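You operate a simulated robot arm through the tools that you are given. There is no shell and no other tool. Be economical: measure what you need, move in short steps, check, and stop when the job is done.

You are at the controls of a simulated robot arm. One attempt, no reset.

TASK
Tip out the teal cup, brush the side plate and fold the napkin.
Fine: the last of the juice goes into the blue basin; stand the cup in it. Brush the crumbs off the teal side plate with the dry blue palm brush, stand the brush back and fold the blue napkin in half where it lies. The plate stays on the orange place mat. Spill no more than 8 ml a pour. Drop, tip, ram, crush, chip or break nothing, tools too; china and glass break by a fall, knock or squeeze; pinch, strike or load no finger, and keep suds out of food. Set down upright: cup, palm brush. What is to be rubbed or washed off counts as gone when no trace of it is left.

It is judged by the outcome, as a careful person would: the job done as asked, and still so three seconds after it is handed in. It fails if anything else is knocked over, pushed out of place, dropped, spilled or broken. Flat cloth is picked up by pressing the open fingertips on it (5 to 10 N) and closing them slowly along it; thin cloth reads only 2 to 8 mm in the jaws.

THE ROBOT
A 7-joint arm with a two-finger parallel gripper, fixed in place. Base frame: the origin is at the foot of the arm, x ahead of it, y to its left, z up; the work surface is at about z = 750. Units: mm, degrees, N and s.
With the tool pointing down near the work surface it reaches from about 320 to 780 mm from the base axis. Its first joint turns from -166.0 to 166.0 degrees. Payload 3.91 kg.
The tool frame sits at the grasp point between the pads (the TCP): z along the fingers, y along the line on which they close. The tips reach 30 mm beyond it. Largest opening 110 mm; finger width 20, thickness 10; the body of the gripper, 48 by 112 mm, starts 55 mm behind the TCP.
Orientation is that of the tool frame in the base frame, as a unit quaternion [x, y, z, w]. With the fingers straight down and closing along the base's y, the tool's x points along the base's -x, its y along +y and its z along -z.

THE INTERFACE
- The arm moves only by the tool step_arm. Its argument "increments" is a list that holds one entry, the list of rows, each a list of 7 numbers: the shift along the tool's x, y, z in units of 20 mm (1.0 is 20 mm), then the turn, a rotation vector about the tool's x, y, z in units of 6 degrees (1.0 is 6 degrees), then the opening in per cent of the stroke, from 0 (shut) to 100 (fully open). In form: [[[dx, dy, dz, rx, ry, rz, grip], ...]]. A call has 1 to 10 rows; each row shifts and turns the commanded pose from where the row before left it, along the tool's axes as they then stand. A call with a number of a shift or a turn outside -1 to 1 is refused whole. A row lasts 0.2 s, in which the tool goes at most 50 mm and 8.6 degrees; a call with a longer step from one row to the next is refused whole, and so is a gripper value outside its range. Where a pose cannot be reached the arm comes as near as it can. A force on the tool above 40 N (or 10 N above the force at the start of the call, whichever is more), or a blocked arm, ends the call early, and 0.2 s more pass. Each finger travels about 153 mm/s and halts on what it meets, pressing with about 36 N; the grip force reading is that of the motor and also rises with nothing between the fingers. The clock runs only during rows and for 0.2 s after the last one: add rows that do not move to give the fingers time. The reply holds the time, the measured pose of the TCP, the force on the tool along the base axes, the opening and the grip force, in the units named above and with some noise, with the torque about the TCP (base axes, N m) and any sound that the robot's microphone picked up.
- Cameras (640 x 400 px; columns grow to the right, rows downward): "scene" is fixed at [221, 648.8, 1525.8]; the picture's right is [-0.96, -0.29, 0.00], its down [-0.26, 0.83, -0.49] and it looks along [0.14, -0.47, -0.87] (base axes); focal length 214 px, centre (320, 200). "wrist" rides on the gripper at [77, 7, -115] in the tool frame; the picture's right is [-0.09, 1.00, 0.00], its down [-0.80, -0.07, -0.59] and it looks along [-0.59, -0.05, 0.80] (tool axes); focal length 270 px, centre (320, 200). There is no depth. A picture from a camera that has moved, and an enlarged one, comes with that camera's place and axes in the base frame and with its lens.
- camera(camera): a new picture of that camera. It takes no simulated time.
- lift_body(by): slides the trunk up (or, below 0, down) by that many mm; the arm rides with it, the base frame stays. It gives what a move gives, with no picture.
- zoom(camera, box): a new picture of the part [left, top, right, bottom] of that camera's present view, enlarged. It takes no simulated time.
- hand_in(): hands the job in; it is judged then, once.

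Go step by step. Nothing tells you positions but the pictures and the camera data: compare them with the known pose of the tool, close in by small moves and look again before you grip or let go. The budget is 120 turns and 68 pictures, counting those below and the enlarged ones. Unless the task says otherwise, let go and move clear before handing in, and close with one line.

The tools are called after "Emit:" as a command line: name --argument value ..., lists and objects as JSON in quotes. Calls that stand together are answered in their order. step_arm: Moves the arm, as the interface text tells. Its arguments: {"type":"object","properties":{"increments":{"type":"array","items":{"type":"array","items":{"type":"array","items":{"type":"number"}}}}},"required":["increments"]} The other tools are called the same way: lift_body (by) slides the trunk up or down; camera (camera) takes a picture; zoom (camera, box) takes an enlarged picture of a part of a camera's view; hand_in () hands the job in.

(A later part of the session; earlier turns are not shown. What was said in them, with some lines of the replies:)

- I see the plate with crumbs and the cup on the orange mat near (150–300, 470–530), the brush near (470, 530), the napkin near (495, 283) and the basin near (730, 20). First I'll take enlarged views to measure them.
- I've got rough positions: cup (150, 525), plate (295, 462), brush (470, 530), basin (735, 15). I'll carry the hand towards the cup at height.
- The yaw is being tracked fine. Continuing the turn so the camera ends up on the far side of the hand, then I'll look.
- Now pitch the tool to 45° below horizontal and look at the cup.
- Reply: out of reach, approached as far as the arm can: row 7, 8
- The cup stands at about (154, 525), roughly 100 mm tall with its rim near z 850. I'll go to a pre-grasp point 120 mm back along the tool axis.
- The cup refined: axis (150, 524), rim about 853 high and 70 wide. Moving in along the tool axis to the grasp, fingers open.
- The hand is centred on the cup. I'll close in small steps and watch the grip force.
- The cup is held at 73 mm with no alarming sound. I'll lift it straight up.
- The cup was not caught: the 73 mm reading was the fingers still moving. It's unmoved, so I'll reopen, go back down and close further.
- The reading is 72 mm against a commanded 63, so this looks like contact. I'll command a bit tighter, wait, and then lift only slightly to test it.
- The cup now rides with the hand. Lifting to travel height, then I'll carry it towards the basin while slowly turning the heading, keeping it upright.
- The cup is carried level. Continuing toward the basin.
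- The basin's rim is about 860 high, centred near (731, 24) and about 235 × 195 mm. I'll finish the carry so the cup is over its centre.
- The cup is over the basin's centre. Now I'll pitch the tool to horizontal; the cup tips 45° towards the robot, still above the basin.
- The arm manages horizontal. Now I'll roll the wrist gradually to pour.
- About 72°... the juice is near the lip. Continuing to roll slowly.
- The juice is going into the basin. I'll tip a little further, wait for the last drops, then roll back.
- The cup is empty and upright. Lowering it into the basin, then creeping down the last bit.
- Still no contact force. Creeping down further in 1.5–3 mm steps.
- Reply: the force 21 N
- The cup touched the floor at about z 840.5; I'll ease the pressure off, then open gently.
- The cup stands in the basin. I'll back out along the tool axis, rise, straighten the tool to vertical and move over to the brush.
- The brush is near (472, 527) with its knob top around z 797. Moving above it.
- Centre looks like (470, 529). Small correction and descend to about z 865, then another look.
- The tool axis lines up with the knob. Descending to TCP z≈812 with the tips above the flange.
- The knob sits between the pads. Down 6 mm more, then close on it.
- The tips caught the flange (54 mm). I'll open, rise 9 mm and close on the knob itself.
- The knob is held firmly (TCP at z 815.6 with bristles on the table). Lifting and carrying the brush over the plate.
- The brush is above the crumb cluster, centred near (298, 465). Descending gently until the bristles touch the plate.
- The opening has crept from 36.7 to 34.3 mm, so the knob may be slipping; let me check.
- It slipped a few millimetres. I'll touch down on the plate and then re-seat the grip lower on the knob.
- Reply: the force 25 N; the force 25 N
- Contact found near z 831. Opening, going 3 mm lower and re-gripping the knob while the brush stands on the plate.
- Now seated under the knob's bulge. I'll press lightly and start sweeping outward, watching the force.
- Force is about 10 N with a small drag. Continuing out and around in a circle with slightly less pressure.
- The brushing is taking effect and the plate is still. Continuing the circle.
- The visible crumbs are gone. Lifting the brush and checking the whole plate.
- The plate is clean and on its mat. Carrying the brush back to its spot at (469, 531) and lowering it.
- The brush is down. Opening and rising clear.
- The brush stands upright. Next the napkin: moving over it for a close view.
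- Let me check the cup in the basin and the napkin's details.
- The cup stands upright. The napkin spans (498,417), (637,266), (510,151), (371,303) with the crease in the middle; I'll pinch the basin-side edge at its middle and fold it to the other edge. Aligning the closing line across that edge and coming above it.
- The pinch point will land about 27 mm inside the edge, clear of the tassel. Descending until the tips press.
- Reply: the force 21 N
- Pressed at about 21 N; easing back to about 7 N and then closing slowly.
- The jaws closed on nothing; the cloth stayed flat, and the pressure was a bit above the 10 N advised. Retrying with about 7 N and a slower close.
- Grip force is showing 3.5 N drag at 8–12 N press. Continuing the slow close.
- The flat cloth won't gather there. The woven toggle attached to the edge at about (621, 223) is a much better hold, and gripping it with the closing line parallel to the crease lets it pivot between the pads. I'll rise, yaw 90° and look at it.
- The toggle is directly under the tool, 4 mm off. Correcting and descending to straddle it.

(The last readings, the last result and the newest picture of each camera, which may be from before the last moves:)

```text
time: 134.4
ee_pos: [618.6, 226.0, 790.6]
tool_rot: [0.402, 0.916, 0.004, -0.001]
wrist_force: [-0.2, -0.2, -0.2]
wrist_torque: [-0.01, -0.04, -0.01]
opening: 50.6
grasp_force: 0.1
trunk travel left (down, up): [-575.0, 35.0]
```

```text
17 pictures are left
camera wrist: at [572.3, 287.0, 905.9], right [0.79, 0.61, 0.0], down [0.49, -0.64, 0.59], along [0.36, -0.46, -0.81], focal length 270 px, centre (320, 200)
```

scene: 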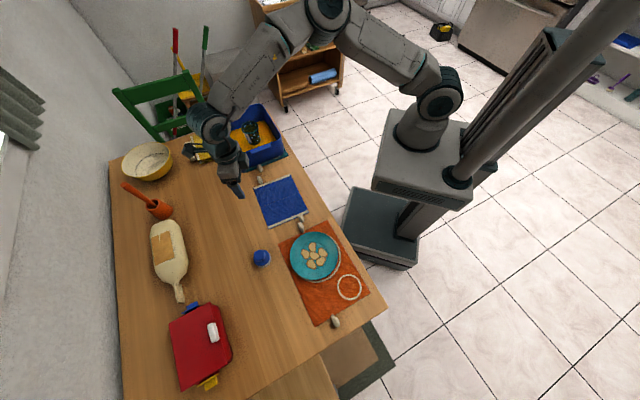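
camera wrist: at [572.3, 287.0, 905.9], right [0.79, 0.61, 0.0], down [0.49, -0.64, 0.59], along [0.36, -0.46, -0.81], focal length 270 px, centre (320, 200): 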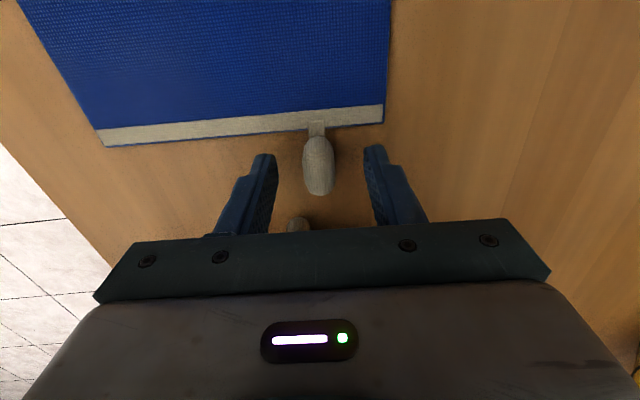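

Aligned. Down 5 mm and close on the toggle.

Emit:
step_arm --increments '[[[0, 0, 0.15, 0, 0, 0, 46], [0, 0, 0.1, 0, 0, 0, 46], [0, 0, 0, 0, 0, 0, 35], [0, 0, 0, 0, 0, 0, 25], [0, 0, 0, 0, 0, 0, 18], [0, 0, 0, 0, 0, 0, 12], [0, 0, 0, 0, 0, 0, 6], [0, 0, 0, 0, 0, 0, 0], [0, 0, 0, 0, 0, 0, 0]]]'

Emit:
zoom --camera "wrist" --box '[200, 60, 440, 240]'

```text
time: 136.4
ee_pos: [618.6, 225.5, 786.3]
tool_rot: [0.403, 0.915, 0.003, -0.002]
wrist_force: [0.3, 0.6, 1.0]
wrist_torque: [-0.08, 0.11, -0.02]
opening: 16.8
grasp_force: 36.5
trunk travel left (down, up): [-575.0, 35.0]
```

```text
2.22 times, centred on (320, 150) of wrist
camera zoom: at [571.8, 286.6, 901.2], right [0.79, 0.61, 0.01], down [0.49, -0.64, 0.59], along [0.36, -0.46, -0.81], focal length 601 px, centre (320, 311)
```

zoom: 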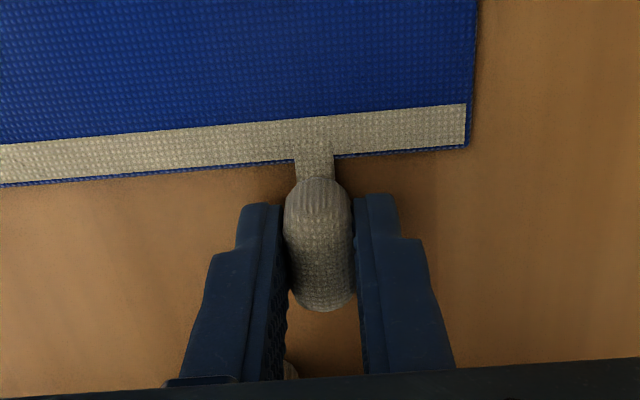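

The toggle is held firmly (16.8 mm). Lifting along an arc about the crease, first to about 45°.

Emit:
step_arm --increments '[[[0.1, 0, -0.77, 0, 0, 0, 0], [0.1, 0, -0.77, 0, 0, 0, 0], [0.3, 0, -0.71, 0, 0, 0, 0], [0.3, 0, -0.71, 0, 0, 0, 0], [0.47, 0, -0.61, 0, 0, 0, 0], [0.47, 0, -0.61, 0, 0, 0, 0], [0, 0, 0, 0, 0, 0, 0]]]'

Emit:
camera --camera "wrist"

Emit:
zoom --camera "scene" --box '[220, 140, 340, 230]'

```text
time: 138.0
ee_pos: [594.1, 251.1, 872.4]
tool_rot: [0.401, 0.916, 0.004, -0.003]
wrist_force: [-0.6, -0.2, 0.1]
wrist_torque: [0.0, -0.07, 0.0]
opening: 16.4
grasp_force: 36.0
trunk travel left (down, up): [-575.0, 35.0]
```

```text
15 pictures are left
camera wrist: at [548.3, 311.4, 986.6], right [0.79, 0.61, 0.0], down [0.49, -0.64, 0.59], along [0.36, -0.46, -0.81], focal length 270 px, centre (320, 200)
```

wrist: 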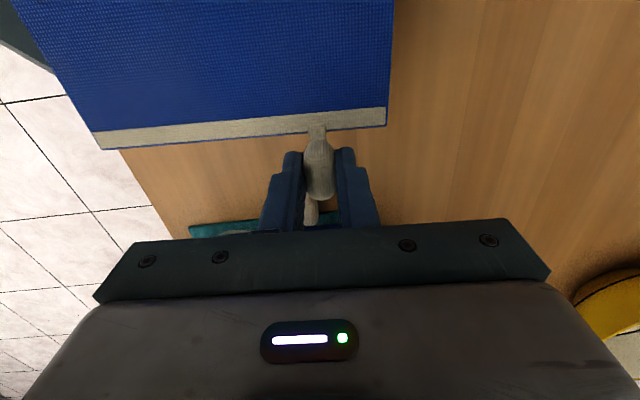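

```text
4.44 times, centred on (280, 185) of scene
camera zoom: at [221.0, 648.8, 1525.8], right [-0.96, -0.29, 0.0], down [-0.26, 0.83, -0.49], along [0.14, -0.47, -0.87], focal length 953 px, centre (498, 267)
```

zoom: 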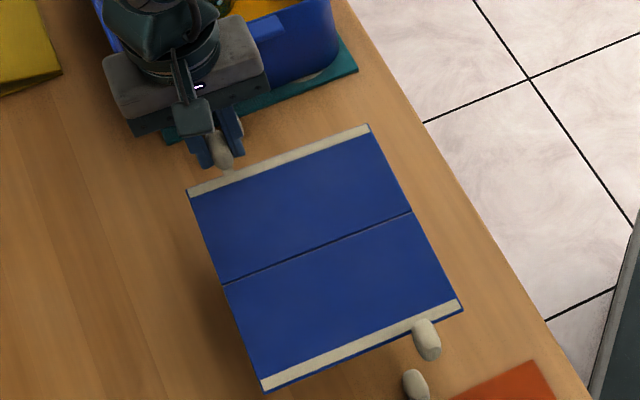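

The whole napkin came up flat: its crease only folds upward, and the firm grip keeps the toggle from pivoting. I'll lay it back exactly, then regrip with the tool leaned so I can rotate the tool along with the fold.

Emit:
step_arm --increments '[[[-0.47, 0, 0.61, 0, 0, 0, 0], [-0.47, 0, 0.61, 0, 0, 0, 0], [-0.3, 0, 0.71, 0, 0, 0, 0], [-0.3, 0, 0.71, 0, 0, 0, 0], [-0.1, 0, 0.77, 0, 0, 0, 0], [-0.1, 0, 0.65, 0, 0, 0, 0], [0, 0, 0.06, 0, 0, 0, 0], [0, 0, 0, 0, 0, 0, 0]]]'

Emit:
zoom --camera "scene" --box '[230, 150, 330, 230]'

```text
time: 139.8
ee_pos: [619.5, 226.1, 787.4]
tool_rot: [0.402, 0.916, 0.003, -0.002]
wrist_force: [-0.5, -0.4, 0.8]
wrist_torque: [-0.05, 0.1, -0.01]
opening: 16.7
grasp_force: 36.1
trunk travel left (down, up): [-575.0, 35.0]
```

```text
5.00 times, centred on (280, 190) of scene
camera zoom: at [221.0, 648.8, 1525.8], right [-0.96, -0.29, 0.0], down [-0.26, 0.83, -0.49], along [0.14, -0.47, -0.87], focal length 1072 px, centre (520, 250)
```

zoom: 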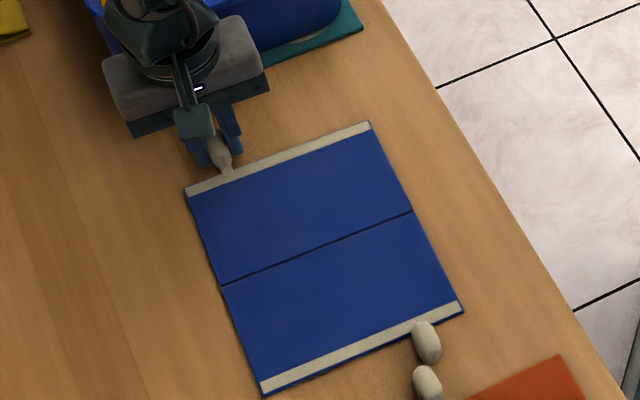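

It's back in place. Now open, lean the tool 20° toward the basin side and regrip the toggle.

Emit:
step_arm --increments '[[[0, 0, 0, 0, 0, 0, 20], [0, 0, 0, 0, 0, 0, 35], [0, 0, 0, 0, 0, 0, 46], [-0.45, 0, 0, 0, 0, 0, 46], [0, 0, 0, 0, 0.84, 0, 46], [0, 0, 0, 0, 0.84, 0, 46], [0, 0, 0, 0, 0.84, 0, 46], [0, 0, 0, 0, 0.82, 0, 46], [0, 0, 0, 0, 0, 0, 46]]]'

Emit:
camera --camera "wrist"

```text
time: 141.8
ee_pos: [623.9, 218.6, 788.4]
tool_rot: [0.394, 0.902, 0.074, -0.161]
wrist_force: [-0.6, 1.2, -0.3]
wrist_torque: [-0.11, -0.09, 0.01]
opening: 51.0
grasp_force: 0.1
trunk travel left (down, up): [-575.0, 35.0]
```

```text
12 pictures are left
camera wrist: at [607.6, 247.3, 921.8], right [0.79, 0.61, -0.03], down [0.6, -0.75, 0.28], along [0.15, -0.23, -0.96], focal length 270 px, centre (320, 200)
```

wrist: 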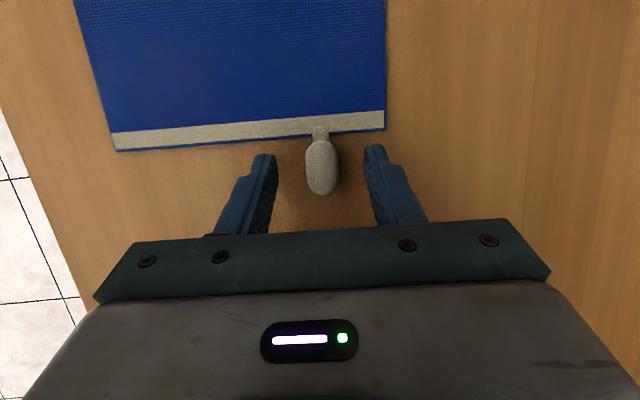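

Lined up. Closing on the toggle and folding the first 30° with the tool turning along.

Emit:
step_arm --increments '[[[0, 0, 0.05, 0, 0, 0, 35], [0, 0, 0, 0, 0, 0, 25], [0, 0, 0, 0, 0, 0, 16], [0, 0, 0, 0, 0, 0, 8], [0, 0, 0, 0, 0, 0, 0], [0, 0, 0, 0, 0, 0, 0]]]'

Emit:
step_arm --increments '[[[0.42, 0, -0.56, 0, -1, 0, 0], [0.42, 0, -0.56, 0, -1, 0, 0], [0.42, 0, -0.56, 0, -1, 0, 0], [0.42, 0, -0.56, 0, -1, 0, 0], [0.42, 0, -0.56, 0, -1, 0, 0], [0, 0, 0, 0, 0, 0, 0]]]'

Emit:
zoom --camera "scene" --box '[230, 150, 330, 230]'

```text
time: 143.2
ee_pos: [623.4, 219.8, 788.0]
tool_rot: [0.396, 0.901, 0.073, -0.161]
wrist_force: [-0.5, 1.1, 1.2]
wrist_torque: [0.0, 0.05, -0.09]
opening: 16.6
grasp_force: 36.0
trunk travel left (down, up): [-575.0, 35.0]
```

```text
time: 144.6
ee_pos: [601.9, 242.3, 846.9]
tool_rot: [0.401, 0.912, -0.031, 0.079]
wrist_force: [0.2, -0.4, 0.0]
wrist_torque: [-0.03, 0.16, 0.05]
opening: 17.2
grasp_force: 36.4
trunk travel left (down, up): [-575.0, 35.0]
```

```text
5.00 times, centred on (280, 190) of scene
camera zoom: at [221.0, 648.8, 1525.8], right [-0.96, -0.29, 0.0], down [-0.26, 0.83, -0.49], along [0.14, -0.47, -0.87], focal length 1072 px, centre (520, 250)
```

zoom: 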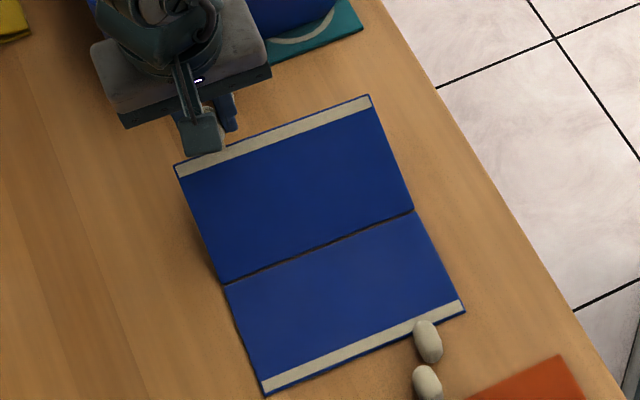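

The fold is working and the other half stays put. Continuing to about 84°.

Emit:
step_arm --increments '[[[0.42, 0, -0.56, 0, -1, 0, 0], [0.42, 0, -0.56, 0, -1, 0, 0], [0.42, 0, -0.56, 0, -1, 0, 0], [0.42, 0, -0.56, 0, -1, 0, 0], [0.42, 0, -0.56, 0, -1, 0, 0], [0.42, 0, -0.56, 0, -1, 0, 0], [0.42, 0, -0.56, 0, -1, 0, 0], [0.42, 0, -0.56, 0, -1, 0, 0], [0.42, 0, -0.56, 0, -1, 0, 0], [0, 0, 0, 0, 0, 0, 0]]]'

Emit:
zoom --camera "scene" --box '[210, 140, 350, 245]'

```text
time: 146.8
ee_pos: [524.1, 328.6, 886.5]
tool_rot: [0.343, 0.777, -0.209, 0.484]
wrist_force: [-0.2, 0.2, 0.9]
wrist_torque: [-0.05, 0.04, 0.02]
opening: 16.9
grasp_force: 35.9
trunk travel left (down, up): [-575.0, 35.0]
```

```text
3.81 times, centred on (280, 192) of scene
camera zoom: at [221.0, 648.8, 1525.8], right [-0.96, -0.29, 0.0], down [-0.26, 0.83, -0.49], along [0.14, -0.47, -0.87], focal length 817 px, centre (472, 229)
```

zoom: 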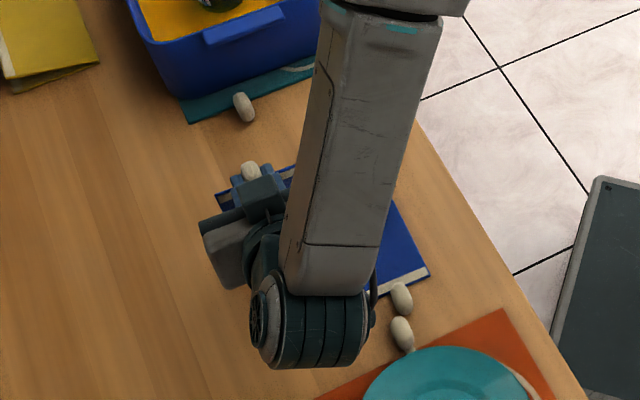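

At 84° now. Three more rows to pass the vertical (about 102°), then check clearances.

Emit:
step_arm --increments '[[[0.42, 0, -0.56, 0, -1, 0, 0], [0.42, 0, -0.56, 0, -1, 0, 0], [0.42, 0, -0.56, 0, -1, 0, 0], [0, 0, 0, 0, 0, 0, 0]]]'

Emit:
camera --camera "scene"

Emit:
camera --camera "wrist"

```text
time: 147.8
ee_pos: [496.7, 358.6, 876.2]
tool_rot: [0.306, 0.692, -0.261, 0.6]
wrist_force: [-0.5, -0.4, 0.6]
wrist_torque: [0.0, -0.04, 0.01]
opening: 16.9
grasp_force: 36.2
trunk travel left (down, up): [-575.0, 35.0]
```

```text
9 pictures are left
```

scene: 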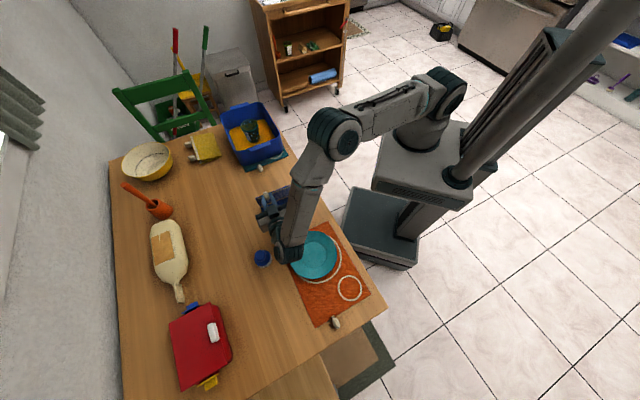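

```text
8 pictures are left
camera wrist: at [418.3, 454.9, 815.7], right [0.74, 0.66, 0.09], down [-0.38, 0.3, 0.88], along [0.56, -0.69, 0.47], focal length 270 px, centre (320, 200)
```

wrist: 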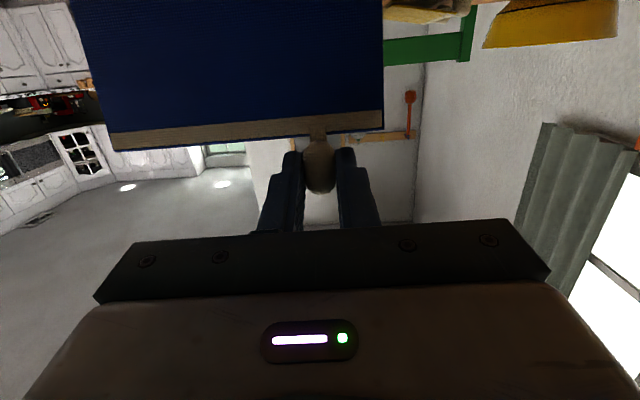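

The half is past vertical and everything is clear. One more step to 108°, then open so it folds down, and rise away.

Emit:
step_arm --increments '[[[0.42, 0, -0.56, 0, -1, 0, 0], [0, 0, 0, 0, 0, 0, 0], [0, 0, 0, 0, 0, 0, 50], [-1, 0, 0, 0, 0, 0, 70], [-1, 0, 0, 0, 0, 0, 70], [-1, 0, 0, 0, 0, 0, 70], [-1, 0, 0, 0, 0, 0, 70], [-1, 0, 0, 0, 0, 0, 70]]]'

Emit:
zoom --camera "scene" --box '[210, 140, 350, 270]'

```text
time: 149.6
ee_pos: [489.7, 363.1, 971.2]
tool_rot: [0.292, 0.66, -0.276, 0.635]
wrist_force: [-0.4, -0.7, -0.3]
wrist_torque: [0.03, 0.02, -0.03]
opening: 76.7
grasp_force: 0.0
trunk travel left (down, up): [-575.0, 35.0]
```

```text
3.08 times, centred on (280, 205) of scene
camera zoom: at [221.0, 648.8, 1525.8], right [-0.96, -0.29, 0.0], down [-0.26, 0.83, -0.49], along [0.14, -0.47, -0.87], focal length 660 px, centre (443, 185)
```

zoom: 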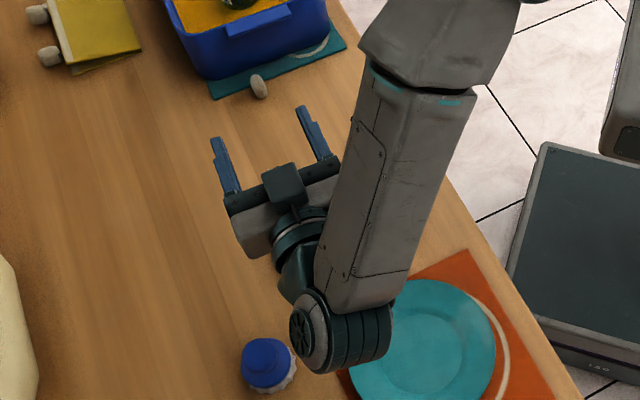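

The right half has left its old place. Rising further and straightening the tool to see the result.

Emit:
step_arm --increments '[[[-1, 0, 0, 0, 0, 0, 60], [-1, 0, 0, 0, 0, 0, 60], [-1, 0, 0, 0, 0, 0, 60], [-1, 0, 0, 0, 0, 0, 60], [0, 0, 0, 0, 1, 0, 60], [0, 0, 0, 0, 1, 0, 60], [0, 0, 0, 0, 1, 0, 60], [0, 0, 0, 0, 1, 0, 60], [0, 0, 0, 0, 1, 0, 60], [0, 0, 0, 0, 1, 0, 60]]]'

Emit:
step_arm --increments '[[[0, 0, 0, 0, 1, 0, 60], [0, 0, 0, 0, 1, 0, 60], [0, 0, 0, 0, 1, 0, 60], [0, 0, 0, 0, 1, 0, 60], [0, 0, 0, 0, 1, 0, 60], [0, 0, 0, 0, 1, 0, 60], [0, 0, 0, 0, 1, 0, 60], [0, 0, 0, 0, 1, 0, 60], [-1, 0, 0, 0, 0, 0, 60], [-1, 0, 0, 0, 0, 0, 60]]]'

Emit:
camera --camera "wrist"

Emit:
zoom --camera "scene" --box '[210, 90, 370, 310]'

```text
time: 151.8
ee_pos: [492.5, 359.5, 1048.5]
tool_rot: [0.362, 0.825, -0.172, 0.399]
wrist_force: [-0.5, -0.8, -0.6]
wrist_torque: [-0.03, 0.03, -0.01]
opening: 65.9
grasp_force: 0.0
trunk travel left (down, up): [-575.0, 35.0]
```

```text
time: 154.0
ee_pos: [520.6, 331.7, 1051.6]
tool_rot: [0.402, 0.915, -0.01, 0.031]
wrist_force: [0.2, 0.4, 0.2]
wrist_torque: [0.02, 0.0, 0.0]
opening: 66.0
grasp_force: 0.1
trunk travel left (down, up): [-575.0, 35.0]
```

```text
6 pictures are left
camera wrist: at [468.2, 396.9, 1160.9], right [0.79, 0.61, 0.01], down [0.46, -0.61, 0.64], along [0.4, -0.5, -0.77], focal length 270 px, centre (320, 200)
```

wrist: 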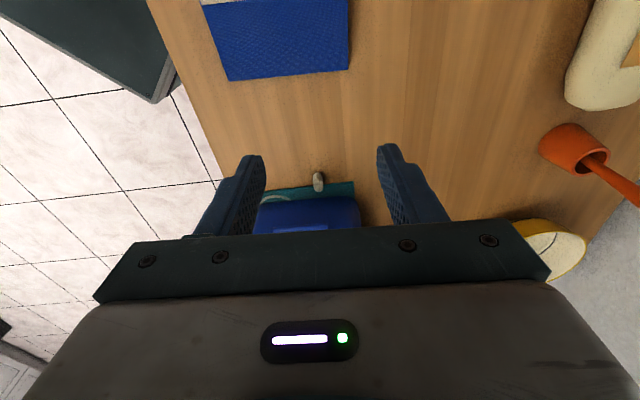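

```text
1.82 times, centred on (290, 200) of scene
camera zoom: at [221.0, 648.8, 1525.8], right [-0.96, -0.29, 0.0], down [-0.26, 0.83, -0.49], along [0.14, -0.47, -0.87], focal length 390 px, centre (374, 200)
```

zoom: 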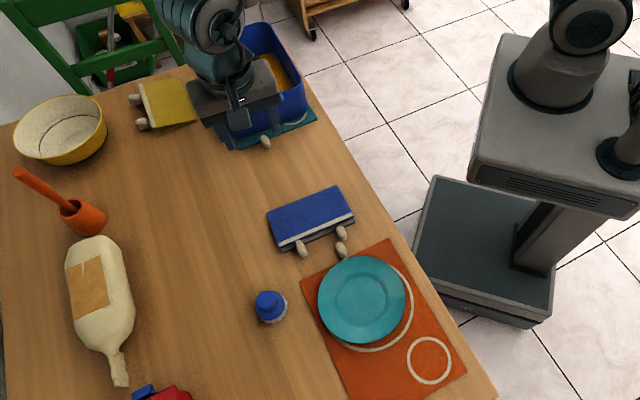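

The napkin appears folded in half, with both toggles on the same side. One enlarged check before handing in.

Emit:
zoom --camera "scene" --box '[245, 175, 345, 245]'

Emit:
zoom --camera "scene" --box '[240, 220, 380, 320]'

```text
5.71 times, centred on (295, 210) of scene
camera zoom: at [221.0, 648.8, 1525.8], right [-0.96, -0.29, 0.0], down [-0.26, 0.83, -0.49], along [0.14, -0.47, -0.87], focal length 1226 px, centre (463, 143)
```

zoom: 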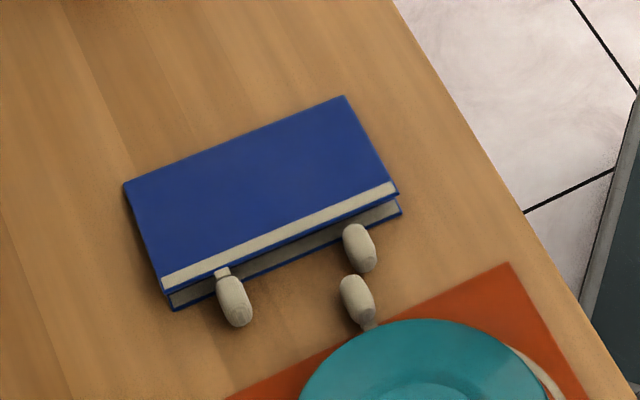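

```text
4.00 times, centred on (310, 270) of scene
camera zoom: at [221.0, 648.8, 1525.8], right [-0.96, -0.29, 0.0], down [-0.26, 0.83, -0.49], along [0.14, -0.47, -0.87], focal length 858 px, centre (360, -80)
```

zoom: 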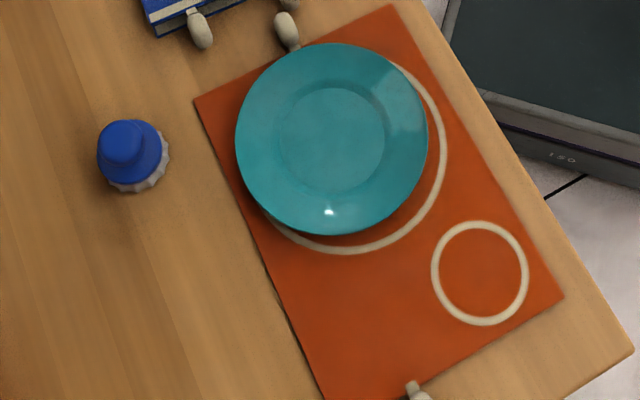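

The napkin is folded edge to edge, the clean plate is on its mat, the brush stands where it was, and the empty cup stands in the basin with the juice. The hand is clear, so I'm handing in.

Emit:
hand_in

```text
The job is handed in.
```

The job is done and handed in: the juice is in the basin with the cup standing in it, the plate is brushed clean, the brush is back in its spot and the napkin is folded in half; the plate shifted about 10 mm during brushing but is still on the mat.
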